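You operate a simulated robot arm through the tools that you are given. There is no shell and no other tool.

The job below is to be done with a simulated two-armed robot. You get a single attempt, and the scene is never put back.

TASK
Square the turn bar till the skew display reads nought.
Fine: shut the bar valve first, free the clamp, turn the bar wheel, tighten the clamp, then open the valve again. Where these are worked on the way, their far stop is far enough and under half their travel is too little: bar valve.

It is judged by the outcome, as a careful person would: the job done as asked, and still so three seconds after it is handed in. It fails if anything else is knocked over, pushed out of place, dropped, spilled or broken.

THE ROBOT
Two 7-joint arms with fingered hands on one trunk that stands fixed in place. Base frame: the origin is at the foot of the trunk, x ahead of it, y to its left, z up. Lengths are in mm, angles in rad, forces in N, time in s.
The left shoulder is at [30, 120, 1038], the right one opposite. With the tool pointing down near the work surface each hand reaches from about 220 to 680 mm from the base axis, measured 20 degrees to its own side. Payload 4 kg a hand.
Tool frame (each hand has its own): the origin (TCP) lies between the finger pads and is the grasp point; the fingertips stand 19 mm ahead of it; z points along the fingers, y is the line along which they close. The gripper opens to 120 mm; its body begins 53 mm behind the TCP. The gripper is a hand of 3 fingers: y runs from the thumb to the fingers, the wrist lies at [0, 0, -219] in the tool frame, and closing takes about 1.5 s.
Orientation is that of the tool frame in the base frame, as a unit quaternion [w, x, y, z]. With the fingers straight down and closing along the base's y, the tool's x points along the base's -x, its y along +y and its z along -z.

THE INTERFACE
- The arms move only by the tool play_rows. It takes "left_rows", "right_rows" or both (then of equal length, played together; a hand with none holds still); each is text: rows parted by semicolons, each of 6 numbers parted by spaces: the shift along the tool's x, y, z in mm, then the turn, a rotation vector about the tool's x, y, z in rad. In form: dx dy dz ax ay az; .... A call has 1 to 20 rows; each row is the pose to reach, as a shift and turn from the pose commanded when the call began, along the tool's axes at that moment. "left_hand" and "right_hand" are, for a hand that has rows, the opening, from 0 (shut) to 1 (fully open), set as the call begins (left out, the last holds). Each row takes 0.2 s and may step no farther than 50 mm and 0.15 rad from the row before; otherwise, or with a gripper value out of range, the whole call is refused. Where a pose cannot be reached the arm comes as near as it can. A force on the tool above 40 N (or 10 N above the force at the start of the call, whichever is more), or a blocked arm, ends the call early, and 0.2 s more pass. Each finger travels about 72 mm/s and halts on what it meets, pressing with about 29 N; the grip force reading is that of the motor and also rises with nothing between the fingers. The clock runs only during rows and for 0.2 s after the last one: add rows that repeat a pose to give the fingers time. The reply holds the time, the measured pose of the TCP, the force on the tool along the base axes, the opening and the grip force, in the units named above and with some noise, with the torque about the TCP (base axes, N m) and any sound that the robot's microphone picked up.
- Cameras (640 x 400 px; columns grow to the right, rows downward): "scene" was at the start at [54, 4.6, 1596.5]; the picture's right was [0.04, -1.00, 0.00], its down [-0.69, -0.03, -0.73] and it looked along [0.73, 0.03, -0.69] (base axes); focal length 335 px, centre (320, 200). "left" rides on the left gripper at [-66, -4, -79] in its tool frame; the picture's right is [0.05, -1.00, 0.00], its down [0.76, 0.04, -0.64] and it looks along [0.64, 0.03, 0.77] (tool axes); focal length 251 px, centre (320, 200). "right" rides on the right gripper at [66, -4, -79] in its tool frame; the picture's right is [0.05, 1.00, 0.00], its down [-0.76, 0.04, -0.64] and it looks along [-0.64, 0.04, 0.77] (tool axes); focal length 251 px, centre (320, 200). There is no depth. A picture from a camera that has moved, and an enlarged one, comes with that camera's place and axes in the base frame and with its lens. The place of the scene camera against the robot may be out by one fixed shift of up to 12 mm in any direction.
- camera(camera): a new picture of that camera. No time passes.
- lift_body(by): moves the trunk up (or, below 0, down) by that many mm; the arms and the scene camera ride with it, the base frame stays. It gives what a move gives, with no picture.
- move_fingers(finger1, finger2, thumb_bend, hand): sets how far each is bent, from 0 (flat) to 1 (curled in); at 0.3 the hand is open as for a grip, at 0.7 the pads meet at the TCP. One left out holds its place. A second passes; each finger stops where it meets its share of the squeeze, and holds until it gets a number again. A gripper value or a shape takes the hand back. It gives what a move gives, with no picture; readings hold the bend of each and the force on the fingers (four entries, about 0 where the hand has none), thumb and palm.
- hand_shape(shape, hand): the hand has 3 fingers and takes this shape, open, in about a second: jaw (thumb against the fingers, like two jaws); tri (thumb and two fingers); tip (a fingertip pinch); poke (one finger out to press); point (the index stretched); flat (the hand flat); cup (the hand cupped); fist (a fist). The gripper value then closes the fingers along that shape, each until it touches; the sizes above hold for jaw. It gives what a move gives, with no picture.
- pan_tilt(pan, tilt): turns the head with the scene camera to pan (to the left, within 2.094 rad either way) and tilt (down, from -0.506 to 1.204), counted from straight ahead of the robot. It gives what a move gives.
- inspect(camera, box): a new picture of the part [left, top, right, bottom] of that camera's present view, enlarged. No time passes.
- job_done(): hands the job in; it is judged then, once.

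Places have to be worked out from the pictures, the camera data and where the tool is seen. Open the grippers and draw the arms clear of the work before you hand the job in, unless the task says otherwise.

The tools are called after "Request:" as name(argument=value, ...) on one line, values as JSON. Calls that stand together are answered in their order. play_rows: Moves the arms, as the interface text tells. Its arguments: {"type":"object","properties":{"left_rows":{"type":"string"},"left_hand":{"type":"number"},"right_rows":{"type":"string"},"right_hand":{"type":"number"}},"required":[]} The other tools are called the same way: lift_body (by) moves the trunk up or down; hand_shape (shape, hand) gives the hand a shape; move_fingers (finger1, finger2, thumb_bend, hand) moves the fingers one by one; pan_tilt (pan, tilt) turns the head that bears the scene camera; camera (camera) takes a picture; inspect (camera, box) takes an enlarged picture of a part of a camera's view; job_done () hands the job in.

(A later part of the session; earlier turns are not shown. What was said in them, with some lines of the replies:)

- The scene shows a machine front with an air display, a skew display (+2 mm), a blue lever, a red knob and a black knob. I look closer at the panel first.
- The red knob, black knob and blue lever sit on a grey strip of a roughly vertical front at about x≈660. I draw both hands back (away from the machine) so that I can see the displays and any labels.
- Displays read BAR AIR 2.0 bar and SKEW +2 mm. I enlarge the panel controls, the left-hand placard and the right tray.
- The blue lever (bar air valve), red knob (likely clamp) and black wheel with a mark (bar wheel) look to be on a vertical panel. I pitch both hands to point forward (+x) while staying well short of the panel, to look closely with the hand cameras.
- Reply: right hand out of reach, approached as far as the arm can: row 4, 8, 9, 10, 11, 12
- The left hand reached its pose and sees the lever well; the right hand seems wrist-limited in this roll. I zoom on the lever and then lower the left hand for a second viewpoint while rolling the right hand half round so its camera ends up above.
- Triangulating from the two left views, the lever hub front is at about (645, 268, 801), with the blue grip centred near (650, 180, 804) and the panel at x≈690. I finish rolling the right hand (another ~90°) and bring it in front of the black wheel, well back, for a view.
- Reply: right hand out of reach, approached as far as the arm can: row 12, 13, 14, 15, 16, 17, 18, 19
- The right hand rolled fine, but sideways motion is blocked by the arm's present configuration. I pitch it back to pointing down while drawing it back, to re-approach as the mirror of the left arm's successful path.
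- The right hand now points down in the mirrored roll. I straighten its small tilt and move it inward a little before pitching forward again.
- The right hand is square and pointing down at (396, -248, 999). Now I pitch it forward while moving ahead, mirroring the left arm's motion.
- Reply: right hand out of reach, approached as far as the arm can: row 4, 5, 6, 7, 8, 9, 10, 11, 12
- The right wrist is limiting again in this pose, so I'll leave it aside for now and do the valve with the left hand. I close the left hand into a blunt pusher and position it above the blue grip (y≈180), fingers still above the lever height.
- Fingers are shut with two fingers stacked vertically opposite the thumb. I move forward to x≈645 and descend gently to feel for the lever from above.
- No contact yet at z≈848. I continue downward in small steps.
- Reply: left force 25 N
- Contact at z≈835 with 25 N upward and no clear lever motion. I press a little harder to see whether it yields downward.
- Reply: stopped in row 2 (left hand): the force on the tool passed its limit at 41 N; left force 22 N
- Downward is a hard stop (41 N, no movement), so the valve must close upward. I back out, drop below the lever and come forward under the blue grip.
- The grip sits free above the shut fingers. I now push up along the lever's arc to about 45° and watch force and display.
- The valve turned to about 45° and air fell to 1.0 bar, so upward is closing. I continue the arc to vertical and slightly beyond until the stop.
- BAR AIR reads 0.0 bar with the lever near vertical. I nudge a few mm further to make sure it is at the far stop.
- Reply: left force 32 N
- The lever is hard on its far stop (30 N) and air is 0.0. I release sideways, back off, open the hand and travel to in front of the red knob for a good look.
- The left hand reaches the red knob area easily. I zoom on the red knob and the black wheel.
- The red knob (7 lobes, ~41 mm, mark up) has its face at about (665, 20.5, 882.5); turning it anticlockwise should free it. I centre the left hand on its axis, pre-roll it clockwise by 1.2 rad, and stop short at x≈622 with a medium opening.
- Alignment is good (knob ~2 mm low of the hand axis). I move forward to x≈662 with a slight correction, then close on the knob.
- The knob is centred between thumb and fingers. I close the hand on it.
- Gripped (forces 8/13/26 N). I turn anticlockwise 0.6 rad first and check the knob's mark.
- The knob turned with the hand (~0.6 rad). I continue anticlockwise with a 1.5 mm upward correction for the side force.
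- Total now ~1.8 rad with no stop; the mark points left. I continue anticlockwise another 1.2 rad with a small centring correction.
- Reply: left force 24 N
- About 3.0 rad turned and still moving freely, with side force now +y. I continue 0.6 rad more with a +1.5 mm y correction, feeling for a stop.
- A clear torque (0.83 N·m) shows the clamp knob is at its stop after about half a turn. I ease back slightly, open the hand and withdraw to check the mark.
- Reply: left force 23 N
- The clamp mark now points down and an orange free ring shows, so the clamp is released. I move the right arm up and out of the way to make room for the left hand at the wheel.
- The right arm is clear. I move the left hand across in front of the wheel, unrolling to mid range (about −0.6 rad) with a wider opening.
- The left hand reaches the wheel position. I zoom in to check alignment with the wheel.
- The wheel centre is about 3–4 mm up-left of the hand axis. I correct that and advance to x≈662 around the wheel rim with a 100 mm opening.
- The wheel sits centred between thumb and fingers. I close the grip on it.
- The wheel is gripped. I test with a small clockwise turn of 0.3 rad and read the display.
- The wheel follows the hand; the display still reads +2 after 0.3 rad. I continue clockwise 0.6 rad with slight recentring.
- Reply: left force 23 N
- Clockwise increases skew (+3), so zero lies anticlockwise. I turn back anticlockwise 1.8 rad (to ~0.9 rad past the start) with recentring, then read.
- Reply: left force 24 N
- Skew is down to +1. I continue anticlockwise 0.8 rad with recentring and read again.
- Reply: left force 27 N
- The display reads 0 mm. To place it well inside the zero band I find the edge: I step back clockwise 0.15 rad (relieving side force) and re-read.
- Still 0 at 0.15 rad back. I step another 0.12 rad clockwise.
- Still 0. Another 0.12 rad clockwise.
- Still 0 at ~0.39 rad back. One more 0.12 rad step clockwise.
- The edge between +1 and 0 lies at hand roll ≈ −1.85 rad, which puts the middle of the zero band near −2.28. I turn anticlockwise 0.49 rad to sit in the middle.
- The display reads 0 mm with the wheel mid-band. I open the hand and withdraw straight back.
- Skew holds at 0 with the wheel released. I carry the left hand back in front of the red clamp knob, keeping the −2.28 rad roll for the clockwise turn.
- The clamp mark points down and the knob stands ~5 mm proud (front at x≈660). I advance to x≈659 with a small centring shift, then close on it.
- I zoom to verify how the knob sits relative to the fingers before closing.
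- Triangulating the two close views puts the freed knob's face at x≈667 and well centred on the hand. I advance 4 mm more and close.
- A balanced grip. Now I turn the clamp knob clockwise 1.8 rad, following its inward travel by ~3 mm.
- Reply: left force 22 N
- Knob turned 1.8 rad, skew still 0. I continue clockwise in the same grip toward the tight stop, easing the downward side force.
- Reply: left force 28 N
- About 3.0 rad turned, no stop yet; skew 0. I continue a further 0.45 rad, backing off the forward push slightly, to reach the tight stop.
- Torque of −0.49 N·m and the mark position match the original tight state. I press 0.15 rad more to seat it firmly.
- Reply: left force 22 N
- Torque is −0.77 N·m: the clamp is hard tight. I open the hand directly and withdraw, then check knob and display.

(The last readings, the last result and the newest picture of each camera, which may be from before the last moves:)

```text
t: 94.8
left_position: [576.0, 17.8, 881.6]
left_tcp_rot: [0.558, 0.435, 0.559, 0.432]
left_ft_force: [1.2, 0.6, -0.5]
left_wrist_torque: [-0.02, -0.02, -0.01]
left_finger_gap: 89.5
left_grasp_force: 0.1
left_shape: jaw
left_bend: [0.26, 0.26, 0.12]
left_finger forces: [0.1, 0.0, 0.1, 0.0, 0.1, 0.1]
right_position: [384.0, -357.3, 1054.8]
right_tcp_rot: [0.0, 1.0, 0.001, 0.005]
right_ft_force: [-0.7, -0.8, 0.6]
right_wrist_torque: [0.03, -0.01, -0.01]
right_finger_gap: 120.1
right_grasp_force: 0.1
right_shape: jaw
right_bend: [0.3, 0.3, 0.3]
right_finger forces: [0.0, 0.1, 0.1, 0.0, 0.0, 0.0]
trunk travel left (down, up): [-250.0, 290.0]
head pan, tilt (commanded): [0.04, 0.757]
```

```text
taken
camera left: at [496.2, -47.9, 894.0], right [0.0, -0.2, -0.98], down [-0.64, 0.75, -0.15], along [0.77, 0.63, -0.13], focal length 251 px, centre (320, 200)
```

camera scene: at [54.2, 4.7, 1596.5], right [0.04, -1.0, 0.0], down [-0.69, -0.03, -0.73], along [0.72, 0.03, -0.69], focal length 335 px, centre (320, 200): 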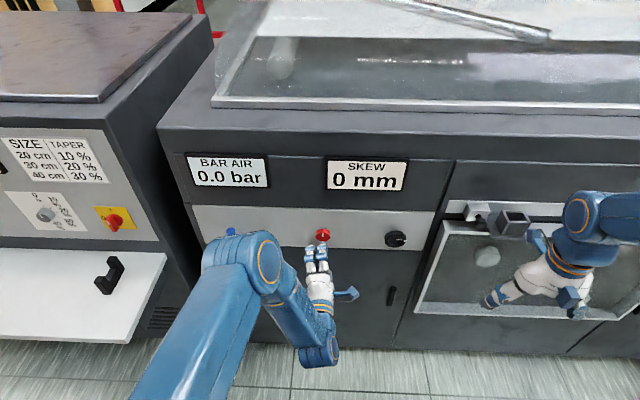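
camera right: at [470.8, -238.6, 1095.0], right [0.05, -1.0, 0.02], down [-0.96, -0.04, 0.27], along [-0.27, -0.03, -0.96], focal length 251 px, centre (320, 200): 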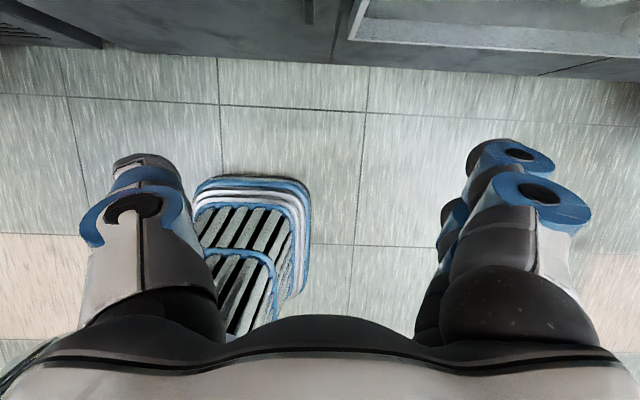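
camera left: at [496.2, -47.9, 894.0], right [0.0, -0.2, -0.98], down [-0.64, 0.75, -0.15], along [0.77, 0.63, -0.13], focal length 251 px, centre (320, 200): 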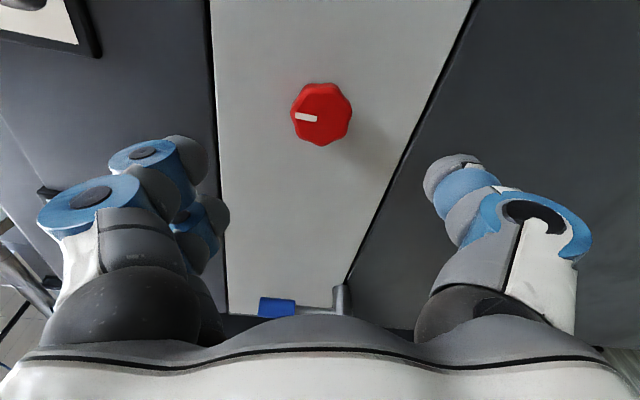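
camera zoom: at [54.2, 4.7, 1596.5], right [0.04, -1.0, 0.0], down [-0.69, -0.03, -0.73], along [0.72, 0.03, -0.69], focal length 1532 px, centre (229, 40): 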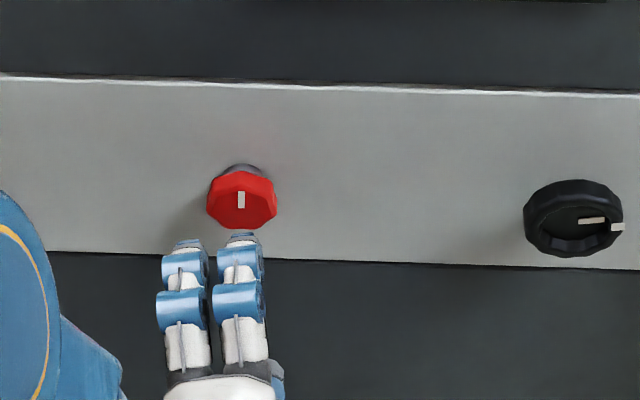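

Clamp mark is up again with the orange ring hidden, and skew holds 0. Now I carry the left hand, closing it and unrolling to level, to the left of the upright valve lever (y≈320), staying back from the panel.

Request:
play_rows(left_rows="29 8 0 0 0 -0.132; 58 16 0 0 0 -0.264; 87 24 0 0 0 -0.396; 116 32 0 0 0 -0.528; 146 40 0 0 0 -0.66; 175 48 0 0 0 -0.792; 204 56 0 0 0 -0.924; 233 64 0 0 0 -1.056; 262 72 0 0 0 -1.188; 291.4 79.7 0 0 0 -1.32; 291.4 79.7 0 0 0 -1.32", left_hand=0)

Request:
camera(camera="left")

Request:
camera(camera="scene")

```text
t: 97.2
left_position: [575.2, 322.0, 885.8]
left_tcp_rot: [0.706, 0.001, 0.708, -0.002]
left_ft_force: [0.0, 0.1, 0.3]
left_wrist_torque: [-0.02, 0.01, -0.03]
left_finger_gap: 0.2
left_grasp_force: 29.2
left_shape: jaw
left_bend: [0.75, 0.75, 0.44]
left_finger forces: [0.0, 0.1, 0.1, 0.0, 0.0, 0.0]
right_position: [383.3, -356.9, 1055.4]
right_tcp_rot: [-0.001, 1.0, 0.001, 0.004]
right_ft_force: [-0.1, -0.1, -0.5]
right_wrist_torque: [0.02, 0.04, 0.0]
right_finger_gap: 120.0
right_grasp_force: 0.0
right_shape: jaw
right_bend: [0.3, 0.3, 0.3]
right_finger forces: [0.1, 0.0, 0.0, 0.0, 0.0, 0.1]
trunk travel left (down, up): [-250.0, 290.0]
head pan, tilt (commanded): [0.04, 0.757]
```

```text
taken
camera left: at [495.4, 318.6, 951.5], right [0.0, -1.0, -0.05], down [-0.65, 0.04, -0.76], along [0.76, 0.03, -0.65], focal length 251 px, centre (320, 200)
```

left: 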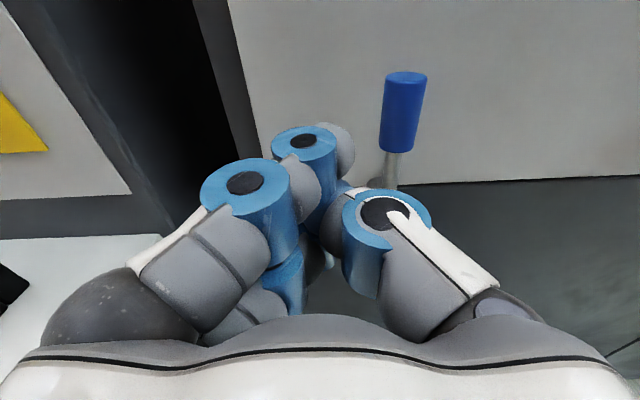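

```text
taken
camera scene: at [54.2, 4.1, 1596.5], right [0.04, -1.0, 0.0], down [-0.69, -0.03, -0.73], along [0.72, 0.03, -0.69], focal length 335 px, centre (320, 200)
```

scene: 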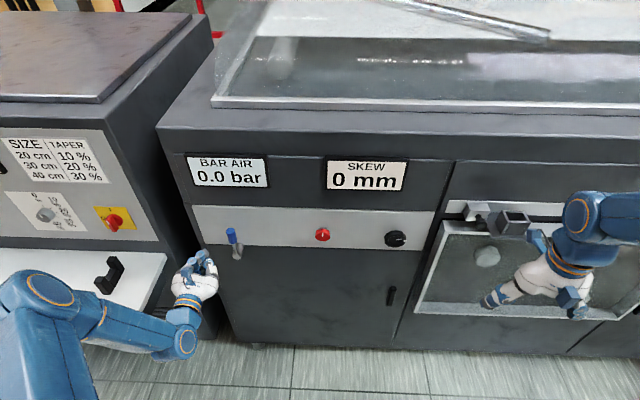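

The hand is clear left of the upright lever. I move forward to x≈646 and start pushing right along the arc to about 45°.

Request:
play_rows(left_rows="0 0 15 0 0 0; 0 0 30 0 0 0; 0 0 45 0 0 0; 0 0 60 0 0 0; 0 0 71 0 0 0; -2 -12 71 0 0 0; -2 -22 71 0 0 0; -2 -32 71 0 0 0; -4 -42 71 0 0 0; -6 -51 71 0 0 0; -6 -62 71 0 0 0; -5 -72 71 0 0 0; -2 -82 71 0 0 0; 2 -93 71 0 0 0; 2 -93 71 0 0 0")

Request:
camera(camera="left")

Request:
inspect(camera="scene", box=[170, 140, 330, 280])

```text
t: 100.4
left_position: [647.6, 226.9, 882.4]
left_tcp_rot: [0.706, 0.001, 0.709, -0.002]
left_ft_force: [0.2, 2.2, 0.7]
left_wrist_torque: [0.03, -0.03, -0.03]
left_finger_gap: 0.1
left_grasp_force: 29.3
left_shape: jaw
left_bend: [0.75, 0.75, 0.45]
left_finger forces: [0.1, 2.2, 0.1, 0.0, 0.1, 0.0]
right_position: [383.0, -357.1, 1055.0]
right_tcp_rot: [0.0, 1.0, 0.001, 0.004]
right_ft_force: [0.6, 0.4, 0.1]
right_wrist_torque: [-0.01, 0.0, -0.01]
right_finger_gap: 119.8
right_grasp_force: 0.1
right_shape: jaw
right_bend: [0.3, 0.3, 0.3]
right_finger forces: [0.1, 0.1, 0.0, 0.0, 0.1, 0.1]
trunk travel left (down, up): [-250.0, 290.0]
head pan, tilt (commanded): [0.04, 0.757]
```

```text
taken
camera left: at [568.0, 223.9, 948.5], right [0.0, -1.0, -0.05], down [-0.65, 0.04, -0.76], along [0.76, 0.03, -0.64], focal length 251 px, centre (320, 200)
```

left: 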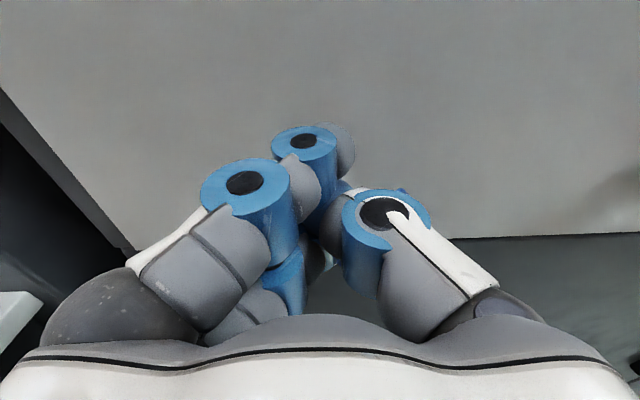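

```text
2.86 times, centred on (250, 210) of scene
camera zoom: at [53.8, 5.0, 1596.5], right [0.04, -1.0, 0.0], down [-0.69, -0.03, -0.73], along [0.73, 0.03, -0.69], focal length 958 px, centre (520, 171)
```

zoom: 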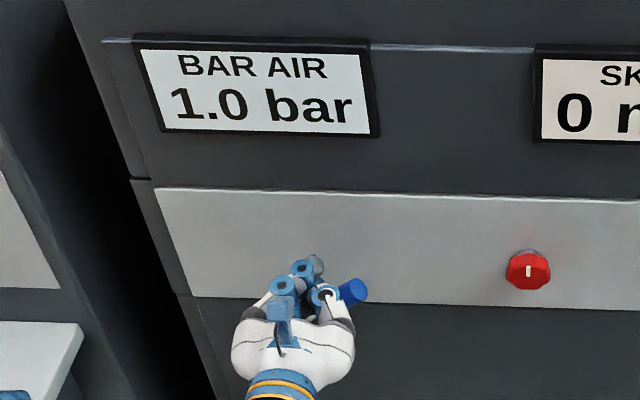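

Air is at 1.0 bar with the lever ~45°. I continue the arc down to horizontal and press to its open stop.

Request:
play_rows(left_rows="4.4 -9 0 0 0 0; 10.4 -17 0 0 0 0; 18.4 -25 0 0 0 0; 27.4 -33 0 0 0 0; 37.4 -39 0 0 0 0; 44 -44 0 0 0 0; 49 -44 0 0 0 0; 52 -44 0 0 0 0; 54.5 -44 0 0 0 0; 54.5 -44 0 0 0 0")

Request:
inspect(camera="scene", box=[170, 140, 330, 280])

Request:
camera(camera="left")

```text
t: 102.6
left_position: [645.9, 181.4, 833.5]
left_tcp_rot: [0.709, 0.001, 0.705, -0.001]
left_ft_force: [-2.7, 0.1, 26.8]
left_wrist_torque: [-0.1, -0.05, -0.05]
left_finger_gap: 0.0
left_grasp_force: 28.6
left_shape: jaw
left_bend: [0.75, 0.75, 0.45]
left_finger forces: [0.0, 33.4, 0.1, 0.0, 0.0, 0.1]
right_position: [380.0, -358.5, 1056.9]
right_tcp_rot: [-0.001, 1.0, 0.0, 0.005]
right_ft_force: [0.2, -0.4, -0.3]
right_wrist_torque: [-0.01, -0.02, -0.01]
right_finger_gap: 119.9
right_grasp_force: 0.0
right_shape: jaw
right_bend: [0.3, 0.3, 0.3]
right_finger forces: [0.1, 0.1, 0.0, 0.0, 0.0, 0.1]
trunk travel left (down, up): [-250.0, 290.0]
head pan, tilt (commanded): [0.04, 0.757]
```

```text
2.86 times, centred on (250, 210) of scene
camera zoom: at [49.7, 3.9, 1596.8], right [0.04, -1.0, 0.0], down [-0.69, -0.03, -0.73], along [0.73, 0.03, -0.69], focal length 958 px, centre (520, 171)
```

zoom: 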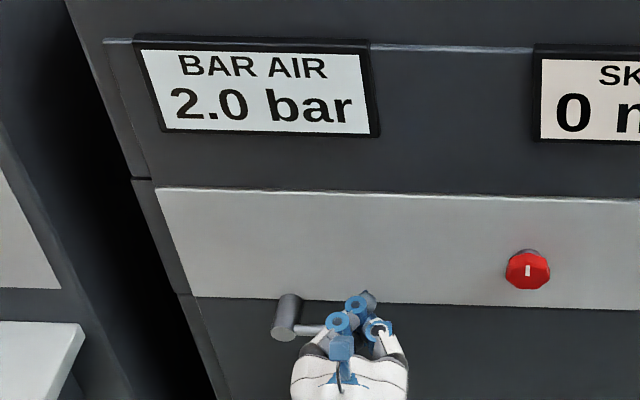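

```text
taken
camera left: at [565.3, 178.6, 898.7], right [0.0, -1.0, -0.05], down [-0.64, 0.04, -0.77], along [0.77, 0.03, -0.64], focal length 251 px, centre (320, 200)
```

left: 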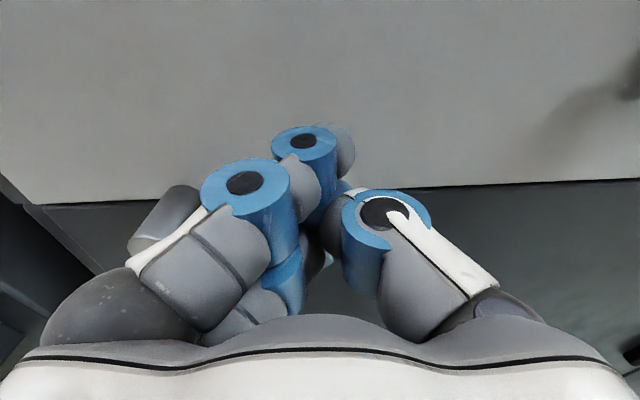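

The valve is on its open stop (26.8 N, same height as at the start) and air reads 2.0 bar, skew 0. I lift off, draw the left hand well back and open it.

Request:
play_rows(left_rows="-10 0 0 0 0 0; -20 0 0 0 0 0; -25 0 -30 0 0 0; -30 10 -70 0 0 0; -40 20 -110 0 0 0; -50 30 -140 0 0 0; -60 40 -150 0 0 0; -60 40 -150 0 0 0")

Request:
play_rows(left_rows="0 0 0 0 0 0; 0 0 0 0 0 0; 0 0 0 0 0 0; 0 0 0 0 0 0; 0 0 0 0 0 0; 0 0 0 0 0 0; 0 0 0 0 0 0", left_hand=1)

Request:
camera(camera="scene")

Request:
inspect(camera="scene", box=[180, 140, 440, 280])

Request:
camera(camera="left")

```text
t: 104.4
left_position: [498.0, 225.5, 887.6]
left_tcp_rot: [0.706, 0.001, 0.709, -0.001]
left_ft_force: [-0.1, -0.4, 0.0]
left_wrist_torque: [-0.02, -0.02, -0.06]
left_finger_gap: 0.0
left_grasp_force: 28.9
left_shape: jaw
left_bend: [0.75, 0.75, 0.45]
left_finger forces: [0.0, 0.0, 0.0, 0.0, 0.0, 0.0]
right_position: [383.9, -358.8, 1056.2]
right_tcp_rot: [0.0, 1.0, 0.0, 0.004]
right_ft_force: [0.3, -0.2, 0.6]
right_wrist_torque: [0.01, 0.04, 0.0]
right_finger_gap: 120.1
right_grasp_force: 0.0
right_shape: jaw
right_bend: [0.3, 0.3, 0.3]
right_finger forces: [0.0, 0.0, 0.1, 0.1, 0.0, 0.1]
trunk travel left (down, up): [-250.0, 290.0]
head pan, tilt (commanded): [0.04, 0.757]
```

```text
t: 106.0
left_position: [498.4, 225.5, 887.6]
left_tcp_rot: [0.706, 0.0, 0.708, 0.0]
left_ft_force: [0.0, 0.5, -0.5]
left_wrist_torque: [-0.01, 0.0, 0.02]
left_finger_gap: 119.9
left_grasp_force: 0.1
left_shape: jaw
left_bend: [0.3, 0.3, 0.3]
left_finger forces: [0.0, 0.0, 0.0, 0.0, 0.1, 0.0]
right_position: [382.9, -357.1, 1055.0]
right_tcp_rot: [-0.001, 1.0, 0.0, 0.005]
right_ft_force: [0.1, -0.1, -0.2]
right_wrist_torque: [0.01, -0.01, 0.0]
right_finger_gap: 120.1
right_grasp_force: 0.0
right_shape: jaw
right_bend: [0.3, 0.3, 0.3]
right_finger forces: [0.0, 0.1, 0.0, 0.0, 0.1, 0.0]
trunk travel left (down, up): [-250.0, 290.0]
head pan, tilt (commanded): [0.04, 0.757]
```

```text
taken
camera scene: at [53.8, 4.7, 1596.5], right [0.04, -1.0, 0.0], down [-0.69, -0.03, -0.73], along [0.73, 0.03, -0.69], focal length 335 px, centre (320, 200)
```

scene: 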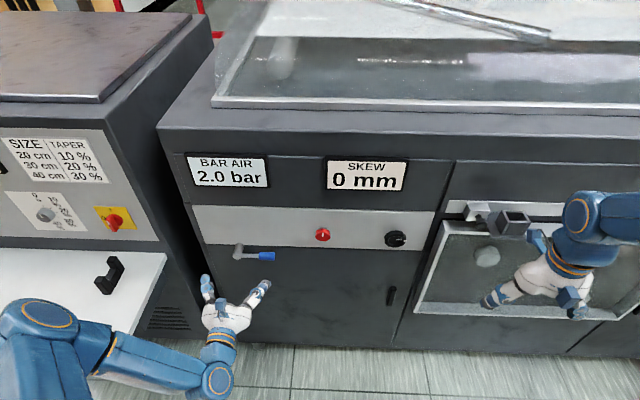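

```text
2.46 times, centred on (310, 210) of scene
camera zoom: at [53.8, 4.7, 1596.5], right [0.04, -1.0, 0.0], down [-0.69, -0.03, -0.73], along [0.73, 0.03, -0.69], focal length 825 px, centre (345, 175)
```

zoom: 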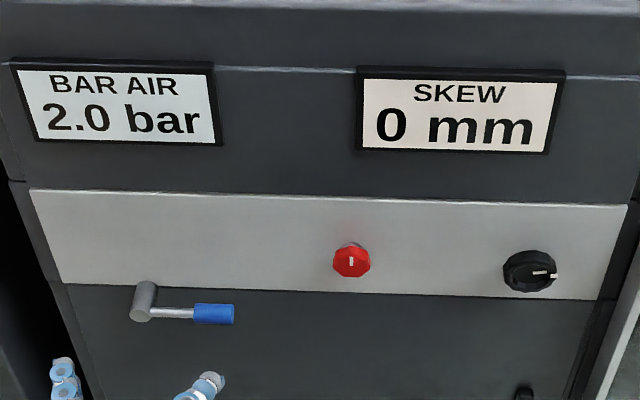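

```text
taken
camera left: at [418.6, 221.7, 953.8], right [0.0, -1.0, -0.05], down [-0.65, 0.04, -0.76], along [0.76, 0.03, -0.65], focal length 251 px, centre (320, 200)
```

left: 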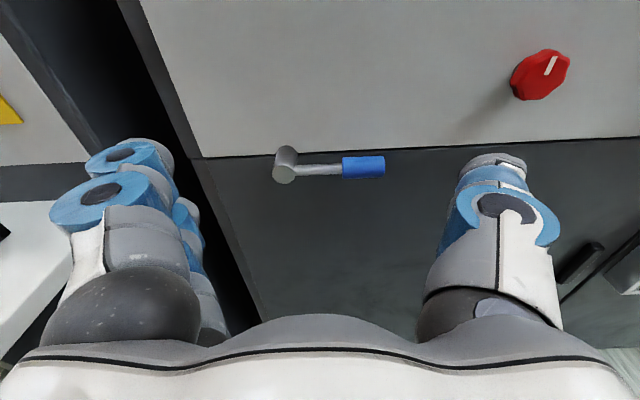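

Everything checks out: air 2.0 bar, skew 0 mm, clamp mark up, lever back on its open stop, both hands open and clear of the work. I hand the job in.

Request:
job_done()

```text
The job is handed in.
```

The turn bar is squared and the skew display reads 0 mm. It started at +2 mm.

I followed the order you gave:

1. **Valve shut:** I pushed the lever up to its far stop, and BAR AIR fell from 2.0 to 0.0 bar.
2. **Clamp freed:** I turned the red knob half a turn anticlockwise to its stop.
3. **Wheel turned:** I turned the wheel anticlockwise until the skew read 0. I then found where the display changes from +1 to 0 and set the wheel at my estimate of the middle of the zero range.
4. **Clamp tightened:** I turned the red knob clockwise back to its stop, and its mark points up again as at the start.
5. **Valve opened:** The lever is back on its open stop and BAR AIR reads 2.0 bar.

While finding the valve's direction I first pressed the lever down against its open stop, at about 41 N. It did not move, and I saw no damage. I also turned the wheel briefly the wrong way, to +3 mm, before reversing it.

I did all of this with the left hand, because the right arm could not reach the wheel while pointing forward. Both hands are open and clear of the work. I saw nothing else knocked or moved.
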